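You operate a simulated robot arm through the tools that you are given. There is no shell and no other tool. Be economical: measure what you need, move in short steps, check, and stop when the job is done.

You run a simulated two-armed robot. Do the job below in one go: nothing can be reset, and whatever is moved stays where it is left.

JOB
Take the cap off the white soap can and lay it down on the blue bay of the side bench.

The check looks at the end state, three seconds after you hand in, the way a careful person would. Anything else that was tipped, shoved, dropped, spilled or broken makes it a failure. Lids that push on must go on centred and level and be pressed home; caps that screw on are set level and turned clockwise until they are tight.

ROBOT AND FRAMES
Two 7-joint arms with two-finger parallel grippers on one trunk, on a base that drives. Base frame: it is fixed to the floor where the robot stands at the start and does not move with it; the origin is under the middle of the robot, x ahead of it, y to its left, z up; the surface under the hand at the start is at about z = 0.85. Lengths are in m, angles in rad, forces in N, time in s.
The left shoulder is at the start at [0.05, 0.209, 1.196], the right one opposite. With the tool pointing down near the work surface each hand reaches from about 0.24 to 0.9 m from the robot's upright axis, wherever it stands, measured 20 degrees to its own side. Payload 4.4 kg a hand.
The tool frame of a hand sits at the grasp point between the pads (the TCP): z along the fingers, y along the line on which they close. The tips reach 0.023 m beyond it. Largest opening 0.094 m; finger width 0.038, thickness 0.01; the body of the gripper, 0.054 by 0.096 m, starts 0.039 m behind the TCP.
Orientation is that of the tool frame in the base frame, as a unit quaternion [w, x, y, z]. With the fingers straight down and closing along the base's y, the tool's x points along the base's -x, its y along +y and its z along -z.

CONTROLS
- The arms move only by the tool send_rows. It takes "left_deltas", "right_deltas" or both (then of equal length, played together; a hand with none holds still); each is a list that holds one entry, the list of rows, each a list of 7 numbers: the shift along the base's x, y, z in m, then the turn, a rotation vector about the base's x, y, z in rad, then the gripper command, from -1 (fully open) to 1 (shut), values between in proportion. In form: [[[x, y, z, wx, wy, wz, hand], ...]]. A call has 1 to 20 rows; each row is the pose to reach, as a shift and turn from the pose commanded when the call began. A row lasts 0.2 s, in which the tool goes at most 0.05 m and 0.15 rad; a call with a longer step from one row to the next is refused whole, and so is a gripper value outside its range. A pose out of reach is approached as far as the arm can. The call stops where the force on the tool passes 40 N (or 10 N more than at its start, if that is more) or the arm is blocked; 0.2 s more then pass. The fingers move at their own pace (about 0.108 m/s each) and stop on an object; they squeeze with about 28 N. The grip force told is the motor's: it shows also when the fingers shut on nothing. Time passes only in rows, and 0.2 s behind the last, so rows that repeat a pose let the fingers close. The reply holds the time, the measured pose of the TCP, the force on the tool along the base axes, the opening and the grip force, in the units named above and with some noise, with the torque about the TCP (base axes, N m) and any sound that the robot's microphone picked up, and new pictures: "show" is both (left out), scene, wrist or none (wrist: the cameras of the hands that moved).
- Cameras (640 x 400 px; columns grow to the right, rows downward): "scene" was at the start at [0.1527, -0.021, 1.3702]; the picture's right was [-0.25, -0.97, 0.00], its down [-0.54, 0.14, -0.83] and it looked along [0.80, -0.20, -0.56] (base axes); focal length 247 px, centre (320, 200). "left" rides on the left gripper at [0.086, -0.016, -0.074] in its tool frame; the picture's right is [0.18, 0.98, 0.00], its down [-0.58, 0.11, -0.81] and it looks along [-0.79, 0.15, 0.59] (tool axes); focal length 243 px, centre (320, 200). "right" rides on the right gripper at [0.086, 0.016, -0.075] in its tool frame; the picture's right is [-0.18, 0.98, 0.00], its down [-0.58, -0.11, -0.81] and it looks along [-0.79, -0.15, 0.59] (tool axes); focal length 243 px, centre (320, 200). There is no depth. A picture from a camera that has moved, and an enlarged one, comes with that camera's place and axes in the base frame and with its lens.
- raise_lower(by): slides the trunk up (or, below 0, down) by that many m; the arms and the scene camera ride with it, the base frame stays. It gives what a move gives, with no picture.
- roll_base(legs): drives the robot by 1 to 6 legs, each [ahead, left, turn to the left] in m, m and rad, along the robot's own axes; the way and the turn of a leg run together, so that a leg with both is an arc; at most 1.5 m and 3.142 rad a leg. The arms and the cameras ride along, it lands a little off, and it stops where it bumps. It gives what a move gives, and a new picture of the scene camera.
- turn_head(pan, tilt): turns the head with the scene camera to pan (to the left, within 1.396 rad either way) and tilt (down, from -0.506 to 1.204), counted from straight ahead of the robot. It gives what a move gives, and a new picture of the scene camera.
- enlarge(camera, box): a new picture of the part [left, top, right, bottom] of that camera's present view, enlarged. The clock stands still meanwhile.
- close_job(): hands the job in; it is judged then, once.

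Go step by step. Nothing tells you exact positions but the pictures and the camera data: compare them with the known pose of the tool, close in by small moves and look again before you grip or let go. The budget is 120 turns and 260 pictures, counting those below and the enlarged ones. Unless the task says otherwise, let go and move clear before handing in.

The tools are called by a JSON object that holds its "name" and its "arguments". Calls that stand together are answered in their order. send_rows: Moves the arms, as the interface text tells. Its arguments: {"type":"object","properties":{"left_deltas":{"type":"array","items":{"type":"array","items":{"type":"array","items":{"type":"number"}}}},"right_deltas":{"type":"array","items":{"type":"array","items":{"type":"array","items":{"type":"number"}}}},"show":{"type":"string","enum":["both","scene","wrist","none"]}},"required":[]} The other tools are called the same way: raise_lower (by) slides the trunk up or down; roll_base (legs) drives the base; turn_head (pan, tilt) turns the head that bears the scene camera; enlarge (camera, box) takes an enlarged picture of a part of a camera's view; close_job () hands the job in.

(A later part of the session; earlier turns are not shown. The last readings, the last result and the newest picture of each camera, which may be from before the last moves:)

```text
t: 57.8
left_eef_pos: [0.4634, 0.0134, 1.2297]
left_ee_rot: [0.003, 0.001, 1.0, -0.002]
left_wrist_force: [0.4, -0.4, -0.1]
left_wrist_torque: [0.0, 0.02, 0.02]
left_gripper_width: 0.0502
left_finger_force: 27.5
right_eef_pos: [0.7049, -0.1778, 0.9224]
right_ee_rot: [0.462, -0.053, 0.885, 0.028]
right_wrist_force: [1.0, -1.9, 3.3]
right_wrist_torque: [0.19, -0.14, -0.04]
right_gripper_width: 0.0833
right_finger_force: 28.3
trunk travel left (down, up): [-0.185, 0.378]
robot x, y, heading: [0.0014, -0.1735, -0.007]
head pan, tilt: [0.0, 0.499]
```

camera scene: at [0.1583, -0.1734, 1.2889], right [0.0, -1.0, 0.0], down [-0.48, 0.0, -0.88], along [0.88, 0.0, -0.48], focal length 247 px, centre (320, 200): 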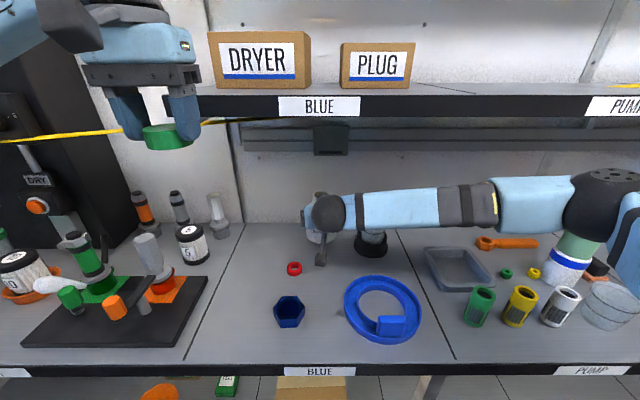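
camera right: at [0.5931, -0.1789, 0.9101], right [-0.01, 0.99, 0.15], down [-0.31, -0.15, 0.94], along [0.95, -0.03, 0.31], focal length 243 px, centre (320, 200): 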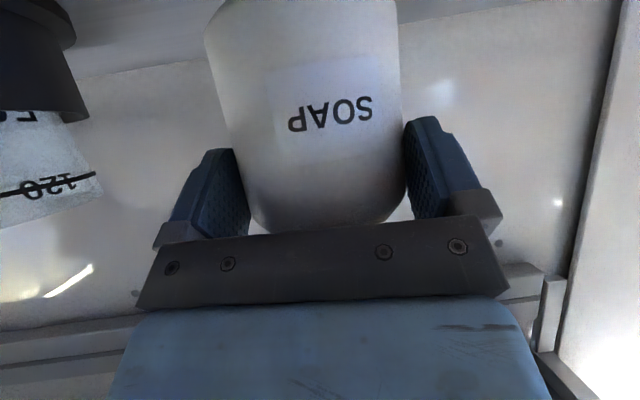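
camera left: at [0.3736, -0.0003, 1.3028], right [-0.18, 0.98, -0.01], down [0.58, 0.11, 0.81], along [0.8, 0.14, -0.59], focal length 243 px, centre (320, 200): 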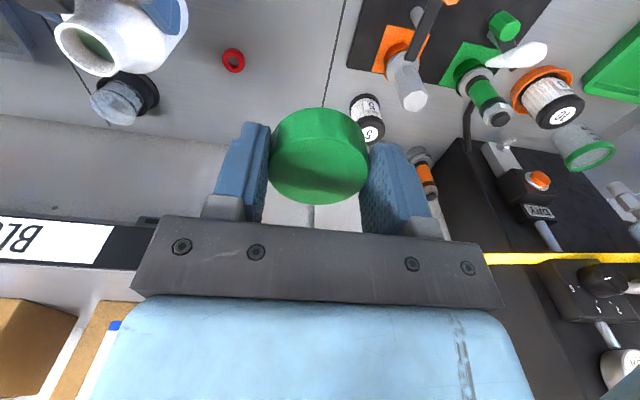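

The can rests on the bench. I open the right hand and back straight out, then away and up.

{"name": "send_rows", "arguments": {"right_deltas": [[[0, 0, 0, 0, 0, 0, 0], [0, 0, 0, 0, 0, 0, -1], [0, 0, 0, 0, 0, 0, -1], [0, 0, 0, 0, 0, 0, -1], [-0.01, -0.0012, 0, 0, 0, 0, -1], [-0.025, -0.003, 0, 0, 0, 0, -1], [-0.045, -0.0055, 0, 0, 0, 0, -1], [-0.075, -0.009, 0.0, 0, 0, 0, -1]]]}}

```text
t: 59.6
left_eef_pos: [0.4616, 0.0138, 1.2286]
left_ee_rot: [0.004, 0.001, 1.0, -0.001]
left_wrist_force: [-0.9, -0.4, -0.3]
left_wrist_torque: [0.01, 0.0, -0.02]
left_gripper_width: 0.0506
left_finger_force: 28.3
right_eef_pos: [0.6269, -0.1871, 0.9218]
right_ee_rot: [0.461, -0.053, 0.885, 0.027]
right_wrist_force: [-0.3, -1.3, -0.4]
right_wrist_torque: [-0.02, 0.01, -0.01]
right_gripper_width: 0.0939
right_finger_force: 0.0
trunk travel left (down, up): [-0.185, 0.378]
robot x, y, heading: [-0.0008, -0.1783, 0.001]
head pan, tilt: [0.0, 0.499]
camera scene: at [0.1572, -0.1734, 1.289], right [0.0, -1.0, 0.0], down [-0.48, 0.0, -0.88], along [0.88, 0.0, -0.48], focal length 247 px, centre (320, 200)
camera right: at [0.5162, -0.184, 0.8959], right [-0.01, 0.99, 0.15], down [-0.31, -0.15, 0.94], along [0.95, -0.03, 0.31], focal length 243 px, centre (320, 200)
```

scene: 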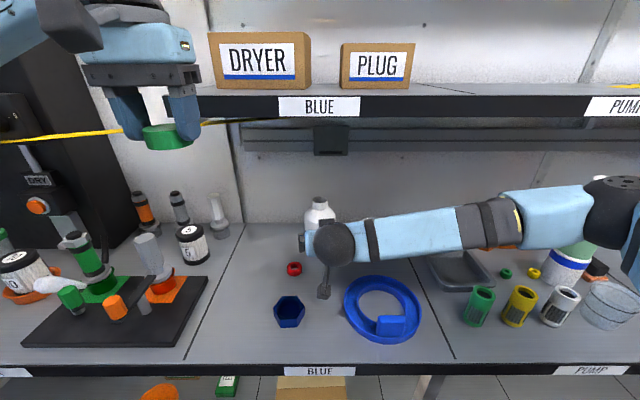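
right: 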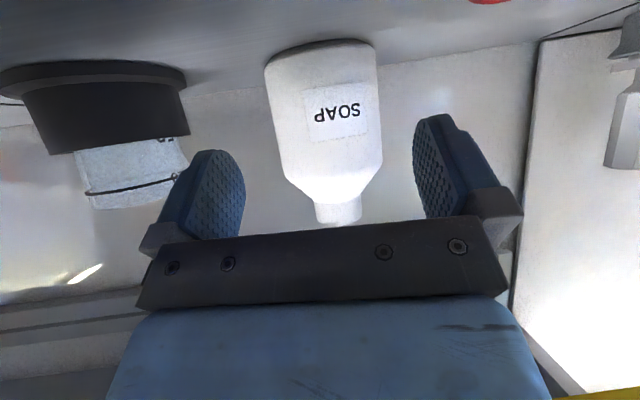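

The can stands upright and open. I take the right hand up and aside, back to vertical.

{"name": "send_rows", "arguments": {"right_deltas": [[[-0.02, 0, 0.03, 0, 0, 0, -1], [-0.04, -0.01, 0.06, 0, 0.0, 0, -1], [-0.06, -0.03, 0.09, 0, 0.13, 0, -1], [-0.08, -0.06, 0.12, 0, 0.26, 0, -1], [-0.1, -0.1, 0.14, 0, 0.39, 0, -1], [-0.12, -0.14, 0.15, 0, 0.52, 0, -1], [-0.14, -0.18, 0.16, 0, 0.65, 0, -1], [-0.16, -0.22, 0.17, 0, 0.78, 0, -1], [-0.17, -0.26, 0.18, 0, 0.9, 0, -1], [-0.17, -0.3, 0.18, 0, 0.96, 0, -1]]], "show": "scene"}}

{"name": "turn_head", "arguments": {"pan": 0.0, "tilt": 0.7}}

{"name": "enlarge", "arguments": {"camera": "scene", "box": [200, 120, 440, 320]}}

```text
t: 61.8
left_eef_pos: [0.4617, 0.0123, 1.23]
left_ee_rot: [0.003, 0.001, 1.0, -0.002]
left_wrist_force: [-0.1, -0.6, -0.1]
left_wrist_torque: [0.01, 0.06, 0.04]
left_gripper_width: 0.0503
left_finger_force: 28.4
right_eef_pos: [0.4595, -0.4871, 1.1013]
right_ee_rot: [-0.001, -0.034, 0.998, 0.048]
right_wrist_force: [-0.2, -0.3, 0.8]
right_wrist_torque: [0.0, -0.04, -0.03]
right_gripper_width: 0.0942
right_finger_force: 0.1
trunk travel left (down, up): [-0.185, 0.378]
robot x, y, heading: [-0.0018, -0.1756, -0.007]
head pan, tilt: [0.0, 0.499]
camera scene: at [0.1575, -0.1746, 1.289], right [0.0, -1.0, 0.0], down [-0.48, 0.0, -0.88], along [0.88, 0.0, -0.48], focal length 247 px, centre (320, 200)
```

scene: 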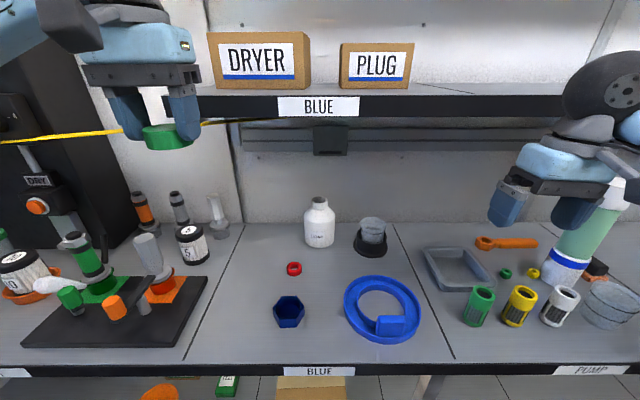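

```text
t: 62.6
left_eef_pos: [0.4628, 0.0134, 1.2286]
left_ee_rot: [0.003, 0.001, 1.0, -0.001]
left_wrist_force: [0.5, 0.1, 0.2]
left_wrist_torque: [0.03, 0.02, 0.03]
left_gripper_width: 0.0503
left_finger_force: 27.5
right_eef_pos: [0.4597, -0.4858, 1.1011]
right_ee_rot: [0.0, -0.035, 0.998, 0.049]
right_wrist_force: [0.0, -0.4, 0.4]
right_wrist_torque: [-0.01, -0.03, -0.01]
right_gripper_width: 0.0938
right_finger_force: 0.1
trunk travel left (down, up): [-0.185, 0.378]
robot x, y, heading: [0.0003, -0.1716, -0.006]
head pan, tilt: [0.0, 0.7]
camera scene: at [0.1516, -0.1733, 1.2713], right [0.0, -1.0, 0.0], down [-0.64, 0.0, -0.77], along [0.77, 0.0, -0.64], focal length 247 px, centre (320, 200)
```

scene: 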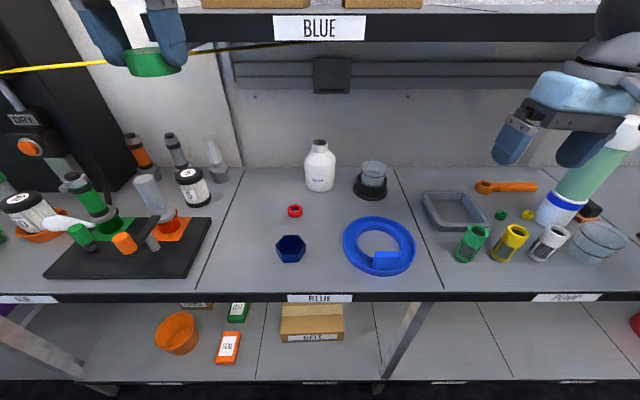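

```text
2.00 times, centred on (320, 220) of scene
camera zoom: at [0.1516, -0.1733, 1.2713], right [0.0, -1.0, 0.0], down [-0.64, 0.0, -0.77], along [0.77, 0.0, -0.64], focal length 494 px, centre (320, 160)
```

zoom: 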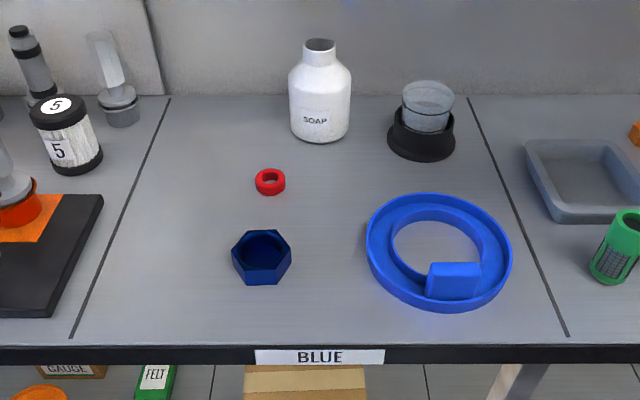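

The bay has a free spot around (0.51, -0.01). To keep the left elbow clear of the taps I raise the trunk first, then check the arm.

{"name": "raise_lower", "arguments": {"by": 0.17}}

{"name": "send_rows", "arguments": {"left_deltas": [[[0.01, -0.005, -0.04, 0, 0, 0, 1], [0.02, -0.01, -0.08, 0, 0, 0, 1], [0.03, -0.015, -0.12, 0, 0, 0, 1], [0.04, -0.02, -0.16, 0, 0, 0, 1], [0.048, -0.023, -0.2, 0, 0, 0, 1], [0.048, -0.023, -0.24, 0, 0, 0, 1]]], "show": "none"}}

{"name": "turn_head", "arguments": {"pan": 0.6, "tilt": 0.85}}

```text
t: 64.5
left_eef_pos: [0.4635, 0.0133, 1.3979]
left_ee_rot: [0.004, 0.001, 1.0, 0.0]
left_wrist_force: [-0.1, -0.7, 0.5]
left_wrist_torque: [-0.01, 0.04, 0.01]
left_gripper_width: 0.0505
left_finger_force: 27.8
right_eef_pos: [0.4605, -0.4858, 1.2708]
right_ee_rot: [0.0, -0.035, 0.998, 0.049]
right_wrist_force: [0.2, -0.4, -0.2]
right_wrist_torque: [0.02, 0.02, 0.0]
right_gripper_width: 0.094
right_finger_force: 0.1
trunk travel left (down, up): [-0.355, 0.208]
robot x, y, heading: [0.0018, -0.1737, -0.0]
head pan, tilt: [0.0, 0.7]
```

```text
t: 65.8
left_eef_pos: [0.5119, -0.0106, 1.2038]
left_ee_rot: [0.011, 0.0, 1.0, -0.004]
left_wrist_force: [-6.4, 1.4, 11.1]
left_wrist_torque: [0.17, -0.75, 0.13]
left_gripper_width: 0.05
left_finger_force: 28.3
right_eef_pos: [0.4592, -0.4862, 1.2716]
right_ee_rot: [0.0, -0.035, 0.998, 0.047]
right_wrist_force: [0.7, 0.7, -0.8]
right_wrist_torque: [-0.03, 0.01, -0.03]
right_gripper_width: 0.094
right_finger_force: 0.1
trunk travel left (down, up): [-0.355, 0.208]
robot x, y, heading: [-0.001, -0.1745, -0.003]
head pan, tilt: [0.0, 0.7]
stopped in row 6 (left hand): the force on the tool passed its limit at 63 N (the readings are from after the stop); the commanded pose is now the measured one
```

```text
t: 66.8
left_eef_pos: [0.5127, -0.0102, 1.2025]
left_ee_rot: [0.011, 0.0, 1.0, -0.005]
left_wrist_force: [3.8, 0.7, 15.1]
left_wrist_torque: [0.22, -0.36, -0.04]
left_gripper_width: 0.0502
left_finger_force: 28.2
right_eef_pos: [0.4597, -0.4857, 1.2701]
right_ee_rot: [0.0, -0.035, 0.998, 0.049]
right_wrist_force: [0.3, -0.2, 0.7]
right_wrist_torque: [-0.05, -0.03, -0.02]
right_gripper_width: 0.0942
right_finger_force: 0.1
trunk travel left (down, up): [-0.355, 0.208]
robot x, y, heading: [0.0047, -0.1721, -0.003]
head pan, tilt: [0.6, 0.85]
camera scene: at [0.1308, -0.1295, 1.4292], right [0.56, -0.83, 0.0], down [-0.62, -0.42, -0.66], along [0.55, 0.37, -0.75], focal length 247 px, centre (320, 200)
```

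scene: 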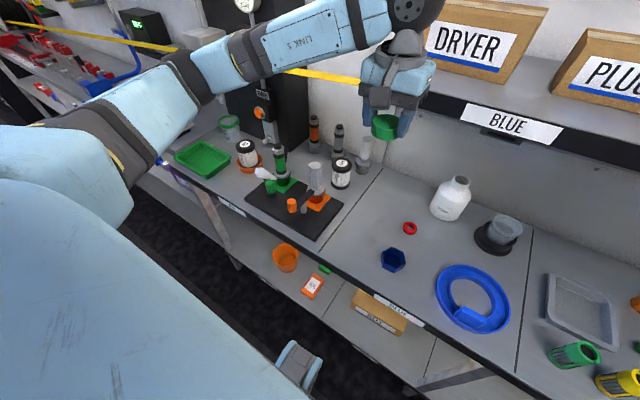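

The box on the back of the left hand caught the shelf's front edge from above. I go back up and robot-ward, then lower in front of the shelf.

{"name": "send_rows", "arguments": {"left_deltas": [[[0, 0, 0.03, 0, 0, 0, 1], [-0.03, 0, 0.04, 0, 0, 0, 1], [-0.06, 0, 0.04, 0, 0, 0, 1], [-0.062, 0, 0.0, 0, 0, 0, 1], [-0.062, 0, -0.04, 0, 0, 0, 1], [-0.062, 0, -0.08, 0, 0, 0, 1], [-0.062, 0, -0.12, 0, 0, 0, 1], [-0.062, 0, -0.16, 0, 0, 0, 1]]], "show": "scene"}}

```text
t: 68.5
left_eef_pos: [0.4491, -0.0105, 1.0392]
left_ee_rot: [0.011, 0.001, 1.0, -0.005]
left_wrist_force: [0.3, -0.2, -0.4]
left_wrist_torque: [0.0, 0.0, -0.01]
left_gripper_width: 0.0501
left_finger_force: 28.3
right_eef_pos: [0.4606, -0.485, 1.2709]
right_ee_rot: [-0.001, -0.035, 0.998, 0.048]
right_wrist_force: [0.3, 0.0, 0.1]
right_wrist_torque: [-0.04, 0.02, -0.01]
right_gripper_width: 0.0941
right_finger_force: 0.1
trunk travel left (down, up): [-0.355, 0.208]
robot x, y, heading: [0.0011, -0.1713, -0.003]
head pan, tilt: [0.6, 0.85]
camera scene: at [0.1317, -0.1288, 1.429], right [0.56, -0.83, 0.0], down [-0.62, -0.42, -0.66], along [0.55, 0.37, -0.75], focal length 247 px, centre (320, 200)
```

scene: 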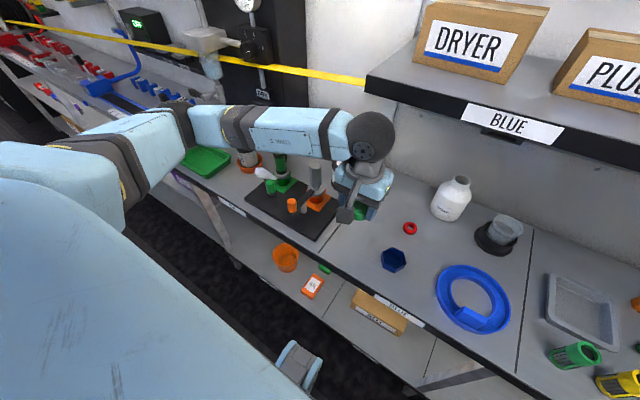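

Clear now. I lower to just above the bench and check.

{"name": "send_rows", "arguments": {"left_deltas": [[[0.005, -0.003, -0.03, 0, 0, 0, 1], [0.01, -0.003, -0.06, 0, 0, 0, 1], [0.01, -0.003, -0.09, 0, 0, 0, 1], [0.01, -0.003, -0.12, 0, 0, 0, 1], [0.01, -0.003, -0.137, 0, 0, 0, 1]]], "show": "both"}}

```text
t: 69.8
left_eef_pos: [0.4605, -0.0132, 0.9048]
left_ee_rot: [0.01, 0.001, 1.0, -0.005]
left_wrist_force: [0.4, -0.1, -0.4]
left_wrist_torque: [0.0, 0.03, -0.02]
left_gripper_width: 0.0506
left_finger_force: 27.8
right_eef_pos: [0.4608, -0.4851, 1.2708]
right_ee_rot: [-0.001, -0.035, 0.998, 0.048]
right_wrist_force: [0.1, -0.6, -0.1]
right_wrist_torque: [0.02, 0.02, -0.02]
right_gripper_width: 0.0942
right_finger_force: 0.0
trunk travel left (down, up): [-0.355, 0.208]
robot x, y, heading: [-0.0022, -0.1771, -0.002]
head pan, tilt: [0.6, 0.85]
camera scene: at [0.1314, -0.1289, 1.429], right [0.56, -0.83, 0.0], down [-0.62, -0.42, -0.66], along [0.55, 0.37, -0.75], focal length 247 px, centre (320, 200)
camera left: at [0.3699, -0.0288, 0.9774], right [-0.18, 0.98, -0.01], down [0.57, 0.12, 0.82], along [0.8, 0.14, -0.58], focal length 243 px, centre (320, 200)
```

scene: 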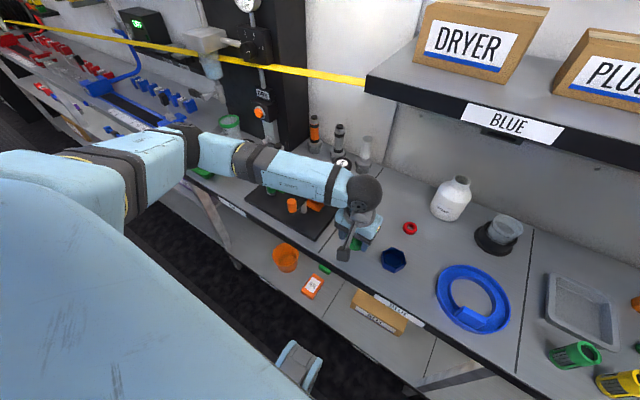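
left: 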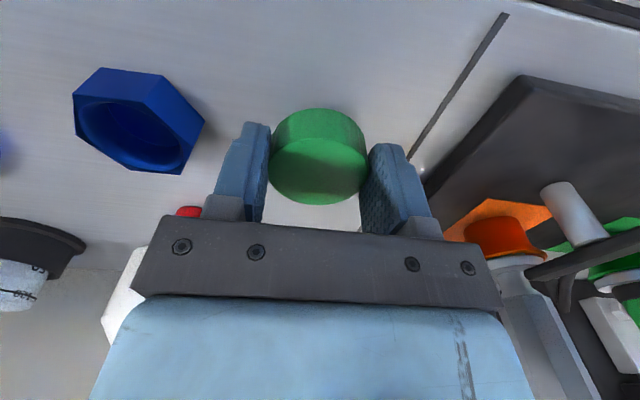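

Cap is above a clear spot. I level the hand and lower gently to contact.

{"name": "send_rows", "arguments": {"left_deltas": [[[0, 0, -0.006, 0, 0.021, 0, 1], [0, 0, -0.011, 0, 0.021, 0, 1], [0, 0, -0.014, 0, 0.021, 0, 1], [0, 0, -0.016, 0, 0.021, 0, 1]]], "show": "none"}}

```text
t: 70.8
left_eef_pos: [0.4591, -0.0135, 0.8892]
left_ee_rot: [0.001, 0.001, 1.0, -0.006]
left_wrist_force: [0.8, -1.2, -0.5]
left_wrist_torque: [-0.04, 0.01, 0.0]
left_gripper_width: 0.0499
left_finger_force: 27.9
right_eef_pos: [0.46, -0.4855, 1.2704]
right_ee_rot: [0.0, -0.035, 0.998, 0.048]
right_wrist_force: [-0.1, 0.5, 0.3]
right_wrist_torque: [0.03, 0.0, -0.01]
right_gripper_width: 0.0938
right_finger_force: 0.0
trunk travel left (down, up): [-0.355, 0.208]
robot x, y, heading: [-0.0017, -0.1735, -0.001]
head pan, tilt: [0.6, 0.85]
```

{"name": "send_rows", "arguments": {"left_deltas": [[[0, 0, -0.002, 0, 0, 0, 1], [0, 0, -0.004, 0, 0, 0, 1], [0, 0, -0.005, 0, 0, 0, 1]]], "show": "wrist"}}

```text
t: 71.5
left_eef_pos: [0.4607, -0.0137, 0.884]
left_ee_rot: [0.0, 0.001, 1.0, -0.005]
left_wrist_force: [0.3, 0.4, -0.1]
left_wrist_torque: [-0.01, -0.01, 0.01]
left_gripper_width: 0.0502
left_finger_force: 27.7
right_eef_pos: [0.4594, -0.4851, 1.2712]
right_ee_rot: [-0.001, -0.035, 0.998, 0.049]
right_wrist_force: [-0.8, 0.2, 0.2]
right_wrist_torque: [-0.01, 0.02, 0.04]
right_gripper_width: 0.0941
right_finger_force: 0.0
trunk travel left (down, up): [-0.355, 0.208]
robot x, y, heading: [-0.0017, -0.1738, -0.005]
head pan, tilt: [0.6, 0.85]
camera left: at [0.3723, -0.0286, 0.9591], right [-0.18, 0.98, -0.01], down [0.58, 0.12, 0.8], along [0.79, 0.14, -0.59], focal length 243 px, centre (320, 200)
```

left: 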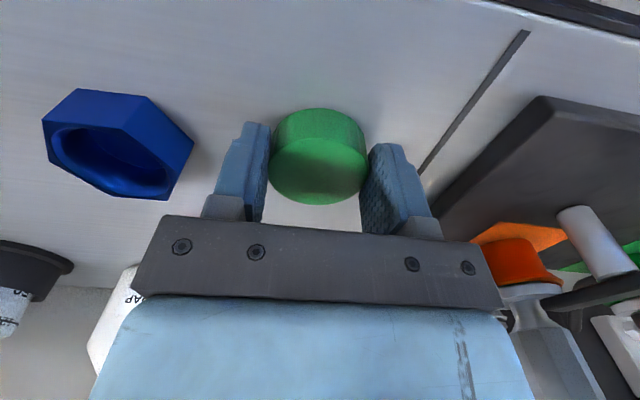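

No contact yet; a few mm more.

{"name": "send_rows", "arguments": {"left_deltas": [[[0, 0, -0.002, 0, 0, 0, 1], [0, 0, -0.004, 0, 0, 0, 1], [0, 0, -0.004, 0, 0, 0, 1]]], "show": "none"}}

```text
t: 72.3
left_eef_pos: [0.4605, -0.0137, 0.8809]
left_ee_rot: [0.001, 0.001, 1.0, -0.006]
left_wrist_force: [-0.1, 1.7, 7.6]
left_wrist_torque: [0.12, -0.19, 0.01]
left_gripper_width: 0.0502
left_finger_force: 28.4
right_eef_pos: [0.46, -0.4854, 1.271]
right_ee_rot: [0.0, -0.035, 0.998, 0.049]
right_wrist_force: [0.5, 0.3, 0.4]
right_wrist_torque: [-0.03, 0.0, 0.02]
right_gripper_width: 0.0939
right_finger_force: 0.0
trunk travel left (down, up): [-0.355, 0.208]
robot x, y, heading: [0.0004, -0.1733, -0.004]
head pan, tilt: [0.6, 0.85]
```

Contact with the bench (7.6 N). I open the fingers a little and rise.

{"name": "send_rows", "arguments": {"left_deltas": [[[0, 0, 0.001, 0, 0, 0, 0.2], [0, 0, 0.001, 0, 0, 0, -0.3], [0, 0, 0.001, 0, 0, 0, -0.5], [0, 0, 0.001, 0, 0, 0, -0.5], [0, 0, 0.015, 0, 0, 0, -0.5], [0, 0, 0.04, 0, 0, 0, -0.5], [0, 0, 0.08, 0, 0, 0, -0.5], [0, 0, 0.12, 0, 0, 0, -0.5], [0, 0, 0.16, 0, 0, 0, -0.5], [0, 0, 0.2, 0, 0, 0, -0.5]]]}}

```text
t: 74.5
left_eef_pos: [0.4585, -0.0141, 1.0804]
left_ee_rot: [-0.001, 0.001, 1.0, -0.004]
left_wrist_force: [0.0, 0.4, -0.9]
left_wrist_torque: [0.01, -0.01, 0.0]
left_gripper_width: 0.0703
left_finger_force: 0.0
right_eef_pos: [0.4588, -0.4862, 1.2698]
right_ee_rot: [0.0, -0.035, 0.998, 0.049]
right_wrist_force: [-0.3, -0.4, 0.2]
right_wrist_torque: [0.04, 0.01, 0.03]
right_gripper_width: 0.0941
right_finger_force: 0.0
trunk travel left (down, up): [-0.355, 0.208]
robot x, y, heading: [-0.0002, -0.1749, 0.0]
head pan, tilt: [0.6, 0.85]
camera scene: at [0.1312, -0.1296, 1.4289], right [0.56, -0.83, 0.0], down [-0.62, -0.42, -0.66], along [0.55, 0.37, -0.75], focal length 247 px, centre (320, 200)
camera left: at [0.3703, -0.0283, 1.1542], right [-0.18, 0.98, -0.01], down [0.58, 0.12, 0.8], along [0.79, 0.14, -0.59], focal length 243 px, centre (320, 200)
```

scene: 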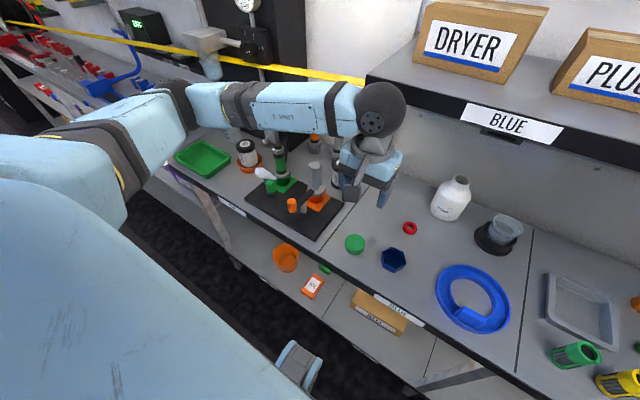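
left: 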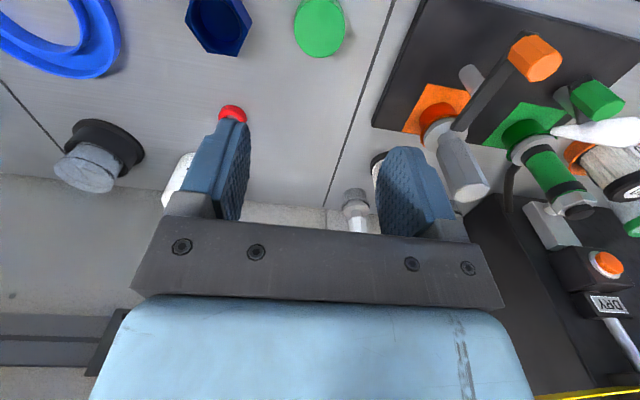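

The cap lies in the blue bay. Now I restore the green lever: I bring the left hand above its knob (≈0.457, 0.262) for a close look.

{"name": "send_rows", "arguments": {"left_deltas": [[[0, 0.045, 0.01, 0, 0, 0, -0.5], [-0.005, 0.09, 0.02, 0, 0, 0, -0.5], [-0.01, 0.135, 0.02, 0, 0, 0, -0.5], [-0.015, 0.18, 0.02, 0, 0, 0, -0.5], [-0.02, 0.225, 0.02, 0, 0, 0, -0.5], [-0.02, 0.255, 0.02, 0, 0, 0, -0.5]]]}}

{"name": "enlarge", "arguments": {"camera": "left", "box": [160, 0, 480, 200]}}

{"name": "enlarge", "arguments": {"camera": "scene", "box": [220, 120, 380, 250]}}

```text
t: 76.0
left_eef_pos: [0.4382, 0.2416, 1.0972]
left_ee_rot: [0.0, 0.001, 1.0, -0.006]
left_wrist_force: [-0.4, 0.2, 0.4]
left_wrist_torque: [0.03, -0.02, -0.04]
left_gripper_width: 0.0705
left_finger_force: 0.0
right_eef_pos: [0.46, -0.4854, 1.2708]
right_ee_rot: [0.0, -0.035, 0.998, 0.047]
right_wrist_force: [-0.2, -0.3, -1.0]
right_wrist_torque: [-0.02, 0.02, -0.01]
right_gripper_width: 0.094
right_finger_force: 0.1
trunk travel left (down, up): [-0.355, 0.208]
robot x, y, heading: [-0.003, -0.1716, -0.003]
head pan, tilt: [0.6, 0.85]
camera scene: at [0.131, -0.1286, 1.429], right [0.56, -0.83, 0.0], down [-0.62, -0.42, -0.66], along [0.55, 0.37, -0.75], focal length 247 px, centre (320, 200)
camera left: at [0.3495, 0.2279, 1.171], right [-0.18, 0.98, -0.01], down [0.58, 0.12, 0.81], along [0.79, 0.14, -0.59], focal length 243 px, centre (320, 200)
```

scene: 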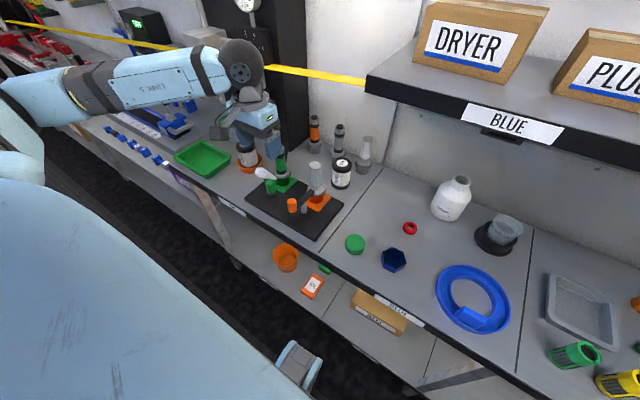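
left: 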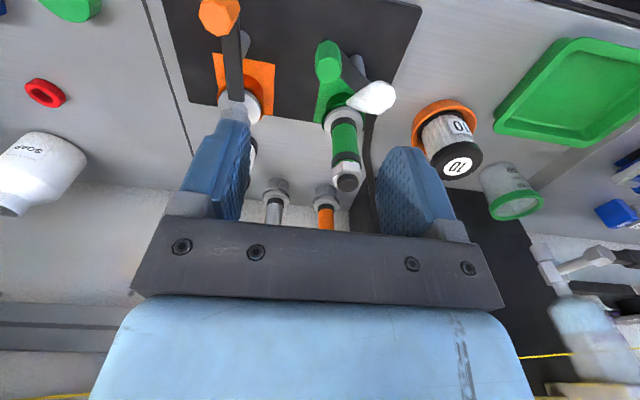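

```text
2.00 times, centred on (320, 100) of left
camera zoom: at [0.3495, 0.2279, 1.171], right [-0.18, 0.98, -0.01], down [0.58, 0.12, 0.81], along [0.79, 0.14, -0.59], focal length 485 px, centre (320, 400)
```

zoom: 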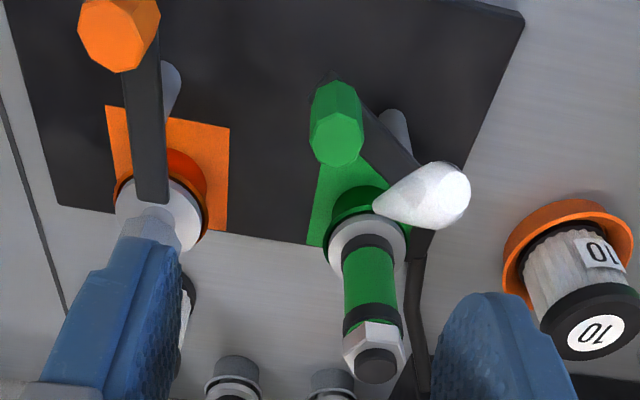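

```text
3.08 times, centred on (300, 185) of scene
camera zoom: at [0.131, -0.1286, 1.429], right [0.56, -0.83, 0.0], down [-0.62, -0.42, -0.66], along [0.55, 0.37, -0.75], focal length 760 px, centre (382, 246)
```

zoom: 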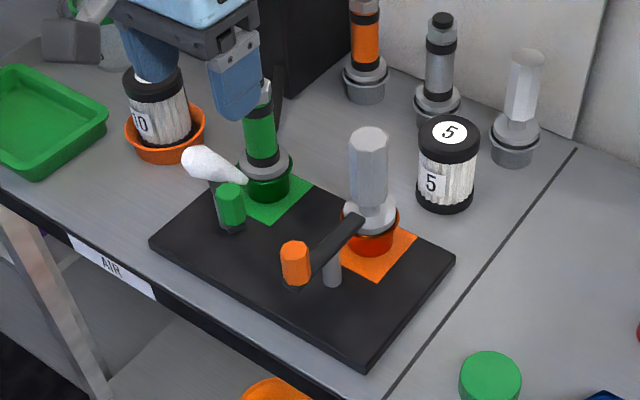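

The lever is clear now: pivot post near (0.473, 0.294), knob at about (0.451, 0.259), it should be at (0.432, 0.294). I move the open fingers right above the knob.

{"name": "send_rows", "arguments": {"left_deltas": [[[0.007, 0.01, -0.03, 0, 0, 0, -0.5], [0.013, 0.0175, -0.06, 0, 0, 0, -0.5], [0.013, 0.0175, -0.09, 0, 0, 0, -0.5], [0.013, 0.0175, -0.11, 0, 0, 0, -0.5]]]}}

{"name": "enlarge", "arguments": {"camera": "left", "box": [160, 50, 480, 250]}}

{"name": "enlarge", "arguments": {"camera": "scene", "box": [200, 100, 360, 230]}}

```text
t: 77.0
left_eef_pos: [0.453, 0.2584, 0.9911]
left_ee_rot: [0.0, 0.001, 1.0, -0.005]
left_wrist_force: [0.0, 0.3, -0.9]
left_wrist_torque: [0.02, -0.03, 0.0]
left_gripper_width: 0.0705
left_finger_force: 0.1
right_eef_pos: [0.4614, -0.4851, 1.2705]
right_ee_rot: [0.0, -0.034, 0.998, 0.048]
right_wrist_force: [-0.9, -0.2, 1.1]
right_wrist_torque: [0.03, -0.02, -0.01]
right_gripper_width: 0.094
right_finger_force: 0.0
trunk travel left (down, up): [-0.355, 0.208]
robot x, y, heading: [-0.0033, -0.1721, -0.005]
head pan, tilt: [0.6, 0.85]
camera scene: at [0.1315, -0.1288, 1.429], right [0.56, -0.83, 0.0], down [-0.62, -0.42, -0.66], along [0.55, 0.37, -0.75], focal length 247 px, centre (320, 200)
camera left: at [0.3643, 0.2435, 1.0651], right [-0.18, 0.98, -0.01], down [0.58, 0.12, 0.8], along [0.79, 0.14, -0.59], focal length 243 px, centre (320, 200)
```

scene: 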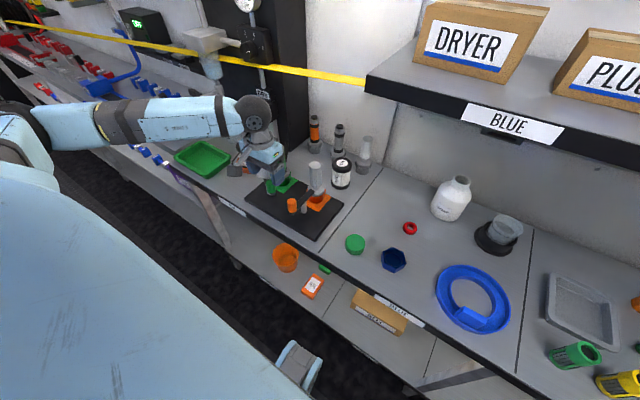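
left: 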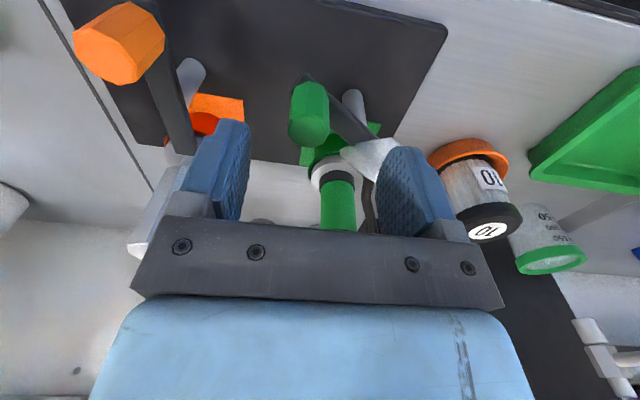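

```text
2.00 times, centred on (320, 150) of left
camera zoom: at [0.3643, 0.2435, 1.0651], right [-0.18, 0.98, -0.01], down [0.58, 0.12, 0.8], along [0.79, 0.14, -0.59], focal length 485 px, centre (320, 300)
```

zoom: 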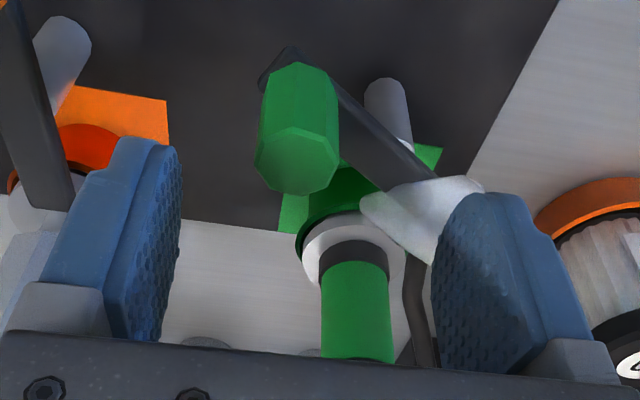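

```text
3.08 times, centred on (280, 165) of scene
camera zoom: at [0.1315, -0.1288, 1.429], right [0.56, -0.83, 0.0], down [-0.62, -0.42, -0.66], along [0.55, 0.37, -0.75], focal length 760 px, centre (443, 308)
```

zoom: 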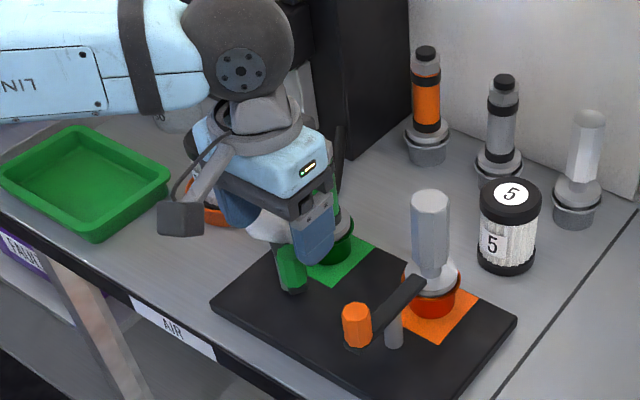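

The knob is at about (0.449, 0.251). I descend around it and grip.

{"name": "send_rows", "arguments": {"left_deltas": [[[-0.004, -0.007, -0.01, 0, 0, 0, -0.5], [-0.004, -0.007, -0.025, 0, 0, 0, -0.5], [-0.004, -0.007, -0.043, 0, 0, 0, -0.5], [-0.004, -0.007, -0.043, 0, 0, 0, 0], [-0.004, -0.007, -0.043, 0, 0, 0, 0.4], [-0.004, -0.007, -0.043, 0, 0, 0, 1]]]}}

```text
t: 78.3
left_eef_pos: [0.4497, 0.2518, 0.9498]
left_ee_rot: [0.0, 0.001, 1.0, -0.004]
left_wrist_force: [-0.5, -3.3, -1.4]
left_wrist_torque: [0.74, -0.39, -0.08]
left_gripper_width: 0.0232
left_finger_force: 45.0
right_eef_pos: [0.4599, -0.4858, 1.2709]
right_ee_rot: [-0.001, -0.036, 0.998, 0.048]
right_wrist_force: [-0.3, -0.4, -0.8]
right_wrist_torque: [-0.01, -0.01, -0.01]
right_gripper_width: 0.0941
right_finger_force: 0.1
trunk travel left (down, up): [-0.355, 0.208]
robot x, y, heading: [-0.0041, -0.1731, -0.002]
head pan, tilt: [0.6, 0.85]
camera scene: at [0.1313, -0.1296, 1.429], right [0.56, -0.83, 0.0], down [-0.62, -0.42, -0.66], along [0.55, 0.37, -0.75], focal length 247 px, centre (320, 200)
camera left: at [0.3614, 0.2365, 1.024], right [-0.18, 0.98, -0.01], down [0.58, 0.12, 0.8], along [0.79, 0.14, -0.59], focal length 243 px, centre (320, 200)
```

scene: 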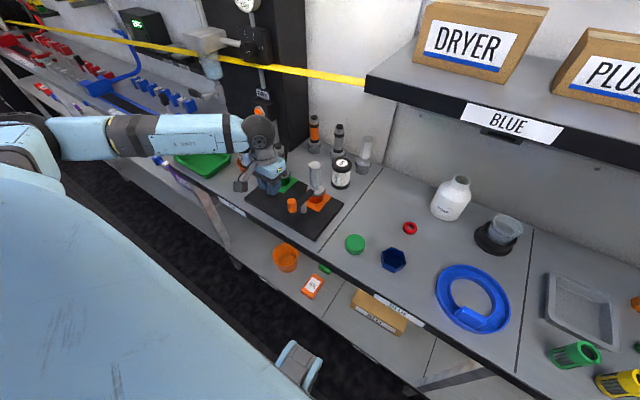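
left: 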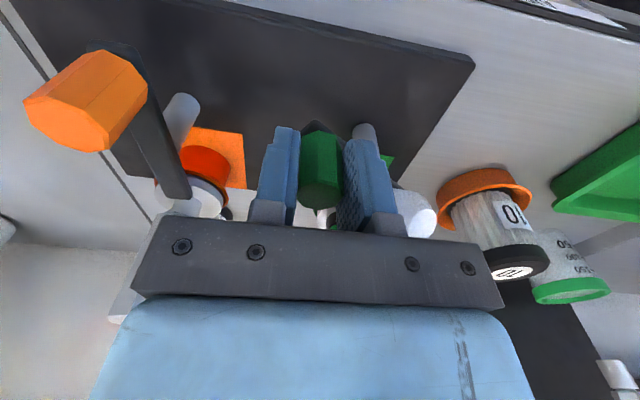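

Gripped squarely. I turn the lever back (clockwise) along its arc, first half.

{"name": "send_rows", "arguments": {"left_deltas": [[[-0.0048, 0.0029, 0, 0, 0, -0.136, 1], [-0.0092, 0.0065, 0, 0, 0, -0.272, 1], [-0.013, 0.0106, 0, 0, 0, -0.408, 1], [-0.0163, 0.0153, 0, 0, 0, -0.544, 1]]]}}

```text
t: 79.3
left_eef_pos: [0.4339, 0.2683, 0.9494]
left_ee_rot: [0.0, 0.27, 0.963, -0.003]
left_wrist_force: [13.4, 8.4, 16.4]
left_wrist_torque: [0.95, -0.49, 0.0]
left_gripper_width: 0.0227
left_finger_force: 44.8
right_eef_pos: [0.4602, -0.486, 1.2712]
right_ee_rot: [-0.001, -0.035, 0.998, 0.049]
right_wrist_force: [0.6, 0.3, 0.1]
right_wrist_torque: [-0.03, -0.01, 0.02]
right_gripper_width: 0.0939
right_finger_force: 0.0
trunk travel left (down, up): [-0.355, 0.208]
robot x, y, heading: [-0.0011, -0.171, -0.004]
head pan, tilt: [0.6, 0.85]
camera scene: at [0.1318, -0.1296, 1.4291], right [0.56, -0.83, 0.0], down [-0.62, -0.42, -0.66], along [0.55, 0.37, -0.75], focal length 247 px, centre (320, 200)
camera left: at [0.3505, 0.3005, 1.0235], right [0.35, 0.94, -0.01], down [0.55, -0.2, 0.81], along [0.75, -0.29, -0.59], focal length 243 px, centre (320, 200)
```

scene: 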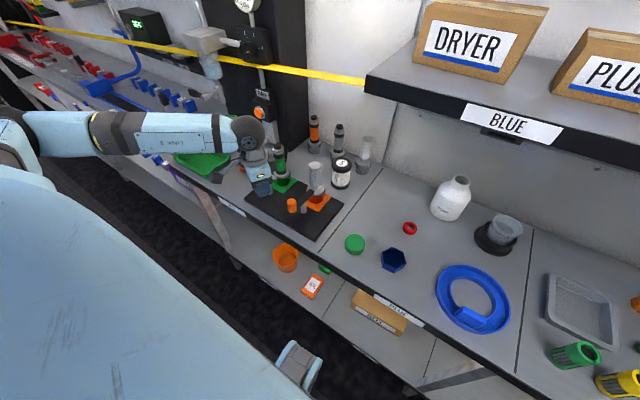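
left: 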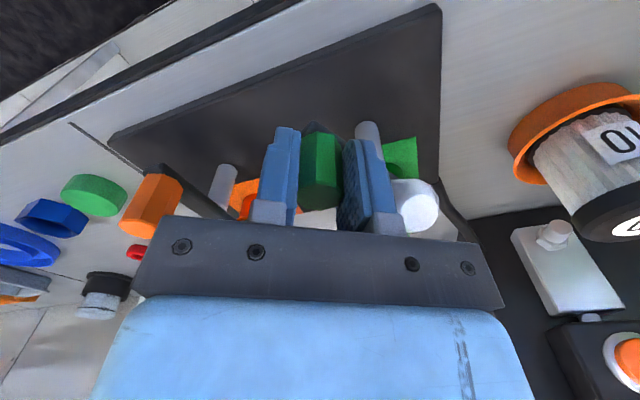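

The reaction points straight at the pivot, so I was pulling about 3 mm too wide. I finish the arc with that corrected.

{"name": "send_rows", "arguments": {"left_deltas": [[[0.002, 0.0015, 0.001, 0, 0, 0, 1], [-0.0008, 0.0058, 0.001, 0, 0, -0.136, 1], [-0.0016, 0.0112, 0.001, 0, 0, -0.272, 1], [-0.0027, 0.0163, 0.001, 0, 0, -0.408, 1]]]}}

{"name": "enlarge", "arguments": {"camera": "left", "box": [100, 50, 500, 250]}}

```text
t: 79.9
left_eef_pos: [0.4349, 0.267, 0.9473]
left_ee_rot: [-0.001, 0.287, 0.958, -0.003]
left_wrist_force: [-4.0, -3.1, 9.0]
left_wrist_torque: [1.34, 0.58, -0.01]
left_gripper_width: 0.0222
left_finger_force: 45.3
left hand out of reach, approached as far as the arm can: row 2
right_eef_pos: [0.4593, -0.4876, 1.2709]
right_ee_rot: [0.0, -0.035, 0.998, 0.048]
right_wrist_force: [-0.4, -0.4, -0.2]
right_wrist_torque: [0.04, 0.0, -0.03]
right_gripper_width: 0.0938
right_finger_force: 0.2
trunk travel left (down, up): [-0.355, 0.208]
robot x, y, heading: [0.0027, -0.1724, -0.005]
head pan, tilt: [0.6, 0.85]
stopped in row 2 (left hand): the force on the tool passed its limit at 67 N (the readings are from after the stop); the commanded pose is now the measured one
camera scene: at [0.1302, -0.1304, 1.4289], right [0.56, -0.83, 0.0], down [-0.62, -0.42, -0.66], along [0.55, 0.37, -0.75], focal length 247 px, centre (320, 200)
camera left: at [0.3519, 0.3016, 1.0218], right [0.39, 0.92, -0.01], down [0.55, -0.22, 0.81], along [0.74, -0.31, -0.59], focal length 243 px, centre (320, 200)
```

scene: 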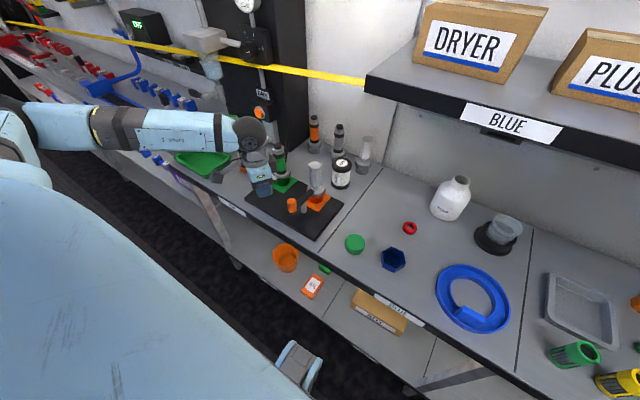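
left: 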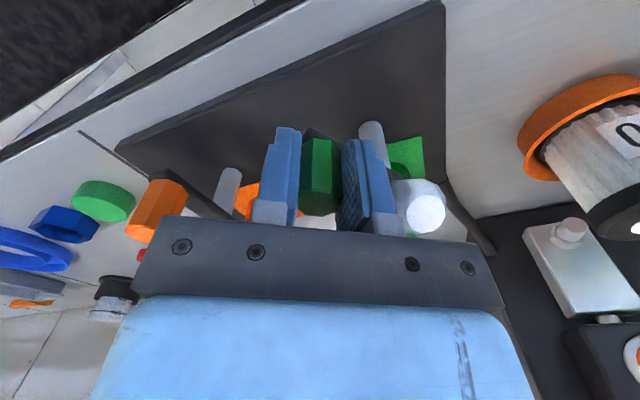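

```text
1.60 times, centred on (300, 150) of left
camera zoom: at [0.3519, 0.3016, 1.0218], right [0.39, 0.92, -0.01], down [0.55, -0.22, 0.81], along [0.74, -0.31, -0.59], focal length 388 px, centre (352, 280)
```

zoom: 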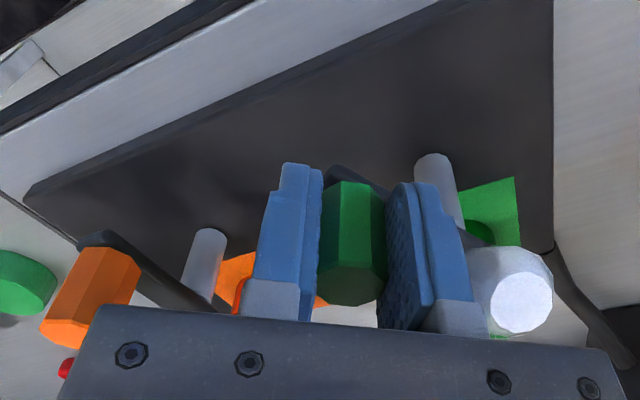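

The wrist reached its turning limit. I loosen the fingers, turn the hand back, and finish by nudging the knob sideways with the loosely caging fingers.

{"name": "send_rows", "arguments": {"left_deltas": [[[0, 0, 0.002, 0, 0, 0, 0.23], [0, 0, 0.003, 0, 0, 0, 0.23], [0, 0, 0.003, 0, 0, 0.13, 0.23], [0, 0, 0.003, 0, 0, 0.26, 0.23], [0, 0, 0.003, 0, 0, 0.39, 0.23], [0, 0, 0.003, 0, 0, 0.5, 0.23]]]}}

{"name": "enlarge", "arguments": {"camera": "left", "box": [100, 0, 500, 250]}}

```text
t: 81.3
left_eef_pos: [0.4343, 0.2675, 0.9498]
left_ee_rot: [-0.001, 0.039, 0.999, -0.004]
left_wrist_force: [0.1, 0.9, -0.3]
left_wrist_torque: [-0.03, -0.02, 0.01]
left_gripper_width: 0.0361
left_finger_force: 0.1
right_eef_pos: [0.4598, -0.4862, 1.2716]
right_ee_rot: [-0.001, -0.035, 0.998, 0.049]
right_wrist_force: [-0.3, -0.1, -0.5]
right_wrist_torque: [0.01, -0.01, -0.02]
right_gripper_width: 0.0944
right_finger_force: 0.1
trunk travel left (down, up): [-0.355, 0.208]
robot x, y, heading: [0.0038, -0.1733, -0.004]
head pan, tilt: [0.6, 0.85]
camera scene: at [0.1315, -0.129, 1.429], right [0.56, -0.83, 0.0], down [-0.62, -0.42, -0.66], along [0.55, 0.37, -0.75], focal length 247 px, centre (320, 200)
camera left: at [0.346, 0.259, 1.0235], right [-0.11, 0.99, -0.01], down [0.59, 0.07, 0.8], along [0.8, 0.08, -0.59], focal length 243 px, centre (320, 200)
```

scene: 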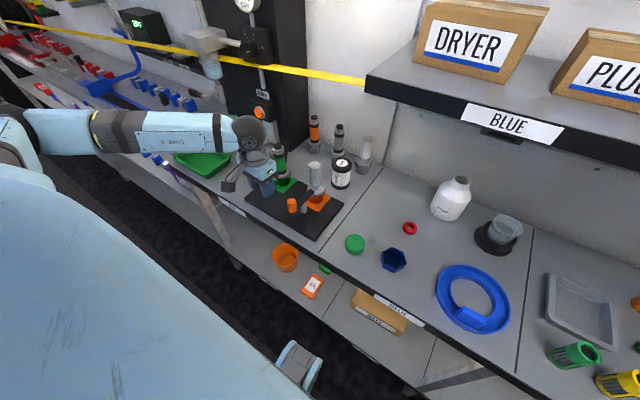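
left: 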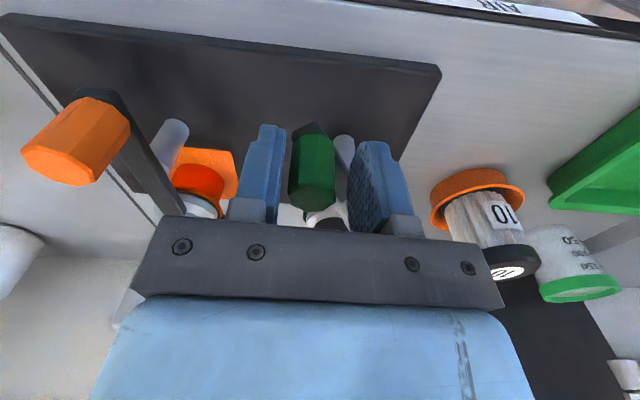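

```text
1.60 times, centred on (300, 125) of left
camera zoom: at [0.346, 0.259, 1.0235], right [-0.11, 0.99, -0.01], down [0.59, 0.07, 0.8], along [0.8, 0.08, -0.59], focal length 388 px, centre (352, 320)
```

zoom: 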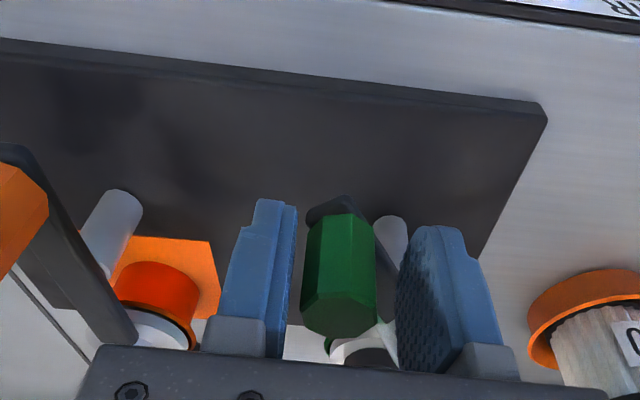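

The knob is caged. I nudge it in +y in small steps.

{"name": "send_rows", "arguments": {"left_deltas": [[[0.001, 0.005, 0, 0, 0, 0, 0.23], [0.001, 0.01, 0, 0, 0, 0, 0.23], [0.0, 0.015, 0, 0, 0, 0, 0.23], [-0.001, 0.019, 0, 0, 0, 0, 0.23]]], "show": "wrist"}}

{"name": "enlarge", "arguments": {"camera": "left", "box": [100, 0, 500, 250]}}

```text
t: 82.3
left_eef_pos: [0.4334, 0.2865, 0.9484]
left_ee_rot: [0.0, 0.041, 0.999, -0.004]
left_wrist_force: [-1.0, -0.2, -0.6]
left_wrist_torque: [0.03, -0.01, 0.02]
left_gripper_width: 0.0363
left_finger_force: 0.4
right_eef_pos: [0.4595, -0.4851, 1.2714]
right_ee_rot: [0.0, -0.034, 0.998, 0.049]
right_wrist_force: [0.5, 0.4, -0.9]
right_wrist_torque: [0.04, 0.0, -0.01]
right_gripper_width: 0.0943
right_finger_force: 0.0
trunk travel left (down, up): [-0.355, 0.208]
robot x, y, heading: [0.0005, -0.1714, -0.005]
head pan, tilt: [0.6, 0.85]
camera left: at [0.3447, 0.2781, 1.0233], right [-0.1, 0.99, -0.01], down [0.59, 0.07, 0.81], along [0.8, 0.08, -0.59], focal length 243 px, centre (320, 200)
```

left: 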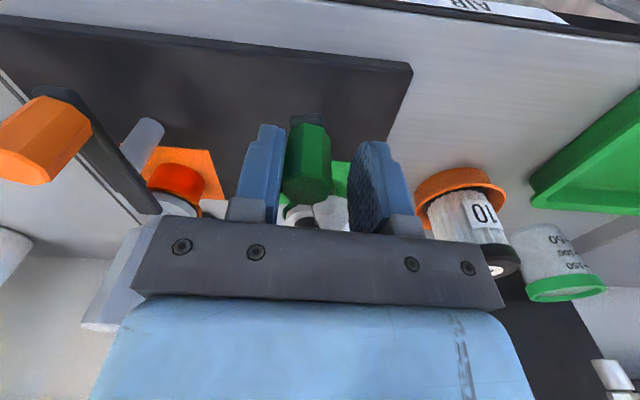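

```text
1.60 times, centred on (300, 125) of left
camera zoom: at [0.3447, 0.2781, 1.0233], right [-0.1, 0.99, -0.01], down [0.59, 0.07, 0.81], along [0.8, 0.08, -0.59], focal length 388 px, centre (352, 320)
```

zoom: 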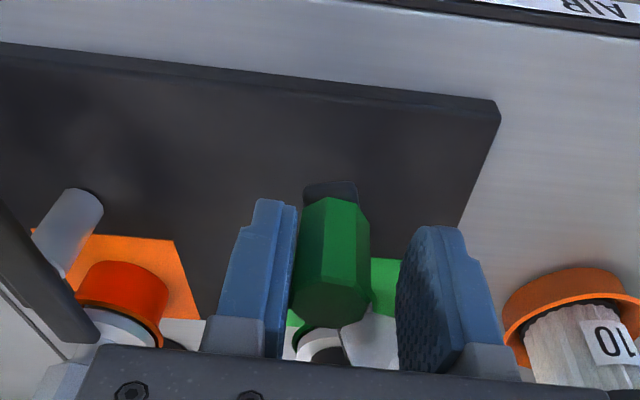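

The lever now looks nearly in line. I lift the hand clear and compare with the orange lever.

{"name": "send_rows", "arguments": {"left_deltas": [[[0, -0.0, 0, 0, 0, 0, -0.3], [0, 0, 0.02, 0, 0, 0, -0.3], [0, 0, 0.06, 0, 0, 0, -0.3], [-0.01, -0.02, 0.1, 0, 0, 0, -0.3], [-0.02, -0.05, 0.13, 0, 0, 0, -0.3]]]}}

{"name": "enlarge", "arguments": {"camera": "left", "box": [160, 0, 480, 200]}}

{"name": "enlarge", "arguments": {"camera": "scene", "box": [200, 100, 360, 230]}}

```text
t: 83.5
left_eef_pos: [0.4115, 0.2336, 1.0804]
left_ee_rot: [0.0, 0.04, 0.999, -0.004]
left_wrist_force: [-0.4, -0.1, 0.6]
left_wrist_torque: [0.05, 0.01, 0.03]
left_gripper_width: 0.061
left_finger_force: 0.0
right_eef_pos: [0.4599, -0.486, 1.2707]
right_ee_rot: [-0.001, -0.034, 0.998, 0.049]
right_wrist_force: [0.2, -0.2, 0.2]
right_wrist_torque: [0.01, -0.02, 0.02]
right_gripper_width: 0.0943
right_finger_force: 0.1
trunk travel left (down, up): [-0.355, 0.208]
robot x, y, heading: [-0.0043, -0.1729, -0.004]
head pan, tilt: [0.6, 0.85]
camera scene: at [0.1318, -0.1298, 1.4289], right [0.56, -0.83, 0.0], down [-0.62, -0.42, -0.66], along [0.55, 0.37, -0.75], focal length 247 px, centre (320, 200)
camera left: at [0.3231, 0.2262, 1.1545], right [-0.11, 0.99, -0.01], down [0.59, 0.07, 0.8], along [0.8, 0.08, -0.59], focal length 243 px, centre (320, 200)
```

scene: 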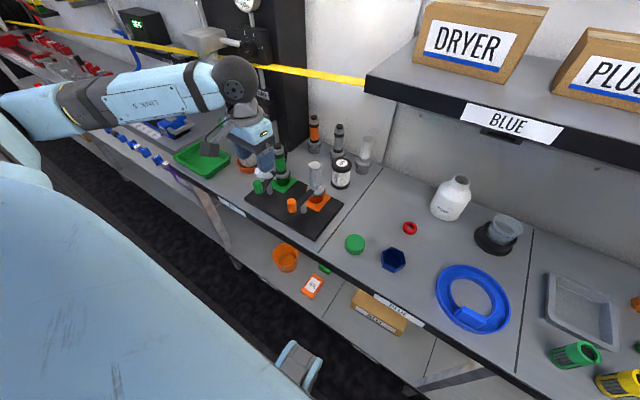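
left: 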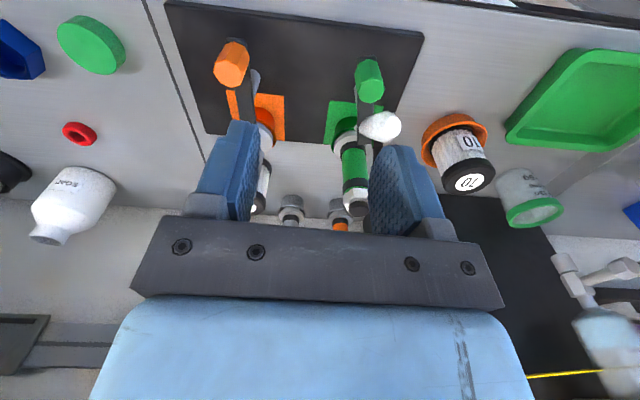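

```text
2.00 times, centred on (320, 100) of left
camera zoom: at [0.3231, 0.2262, 1.1545], right [-0.11, 0.99, -0.01], down [0.59, 0.07, 0.8], along [0.8, 0.08, -0.59], focal length 485 px, centre (320, 400)
```

zoom: 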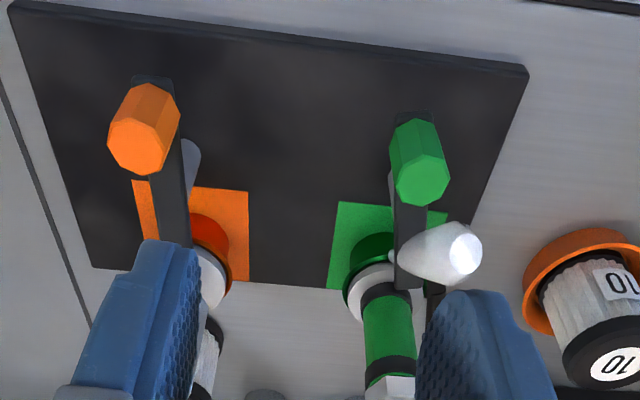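

```text
3.08 times, centred on (280, 165) of scene
camera zoom: at [0.1318, -0.1298, 1.4289], right [0.56, -0.83, 0.0], down [-0.62, -0.42, -0.66], along [0.55, 0.37, -0.75], focal length 760 px, centre (443, 308)
```

zoom: 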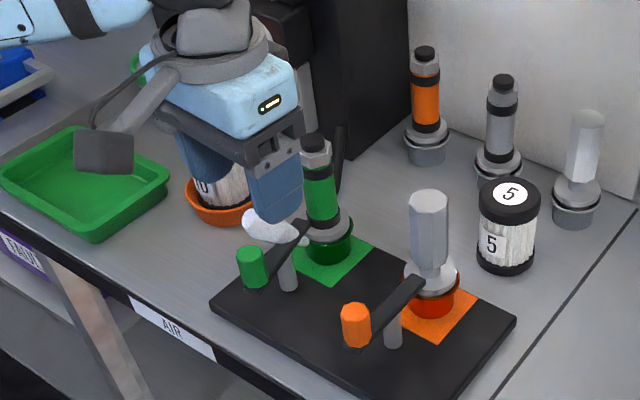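

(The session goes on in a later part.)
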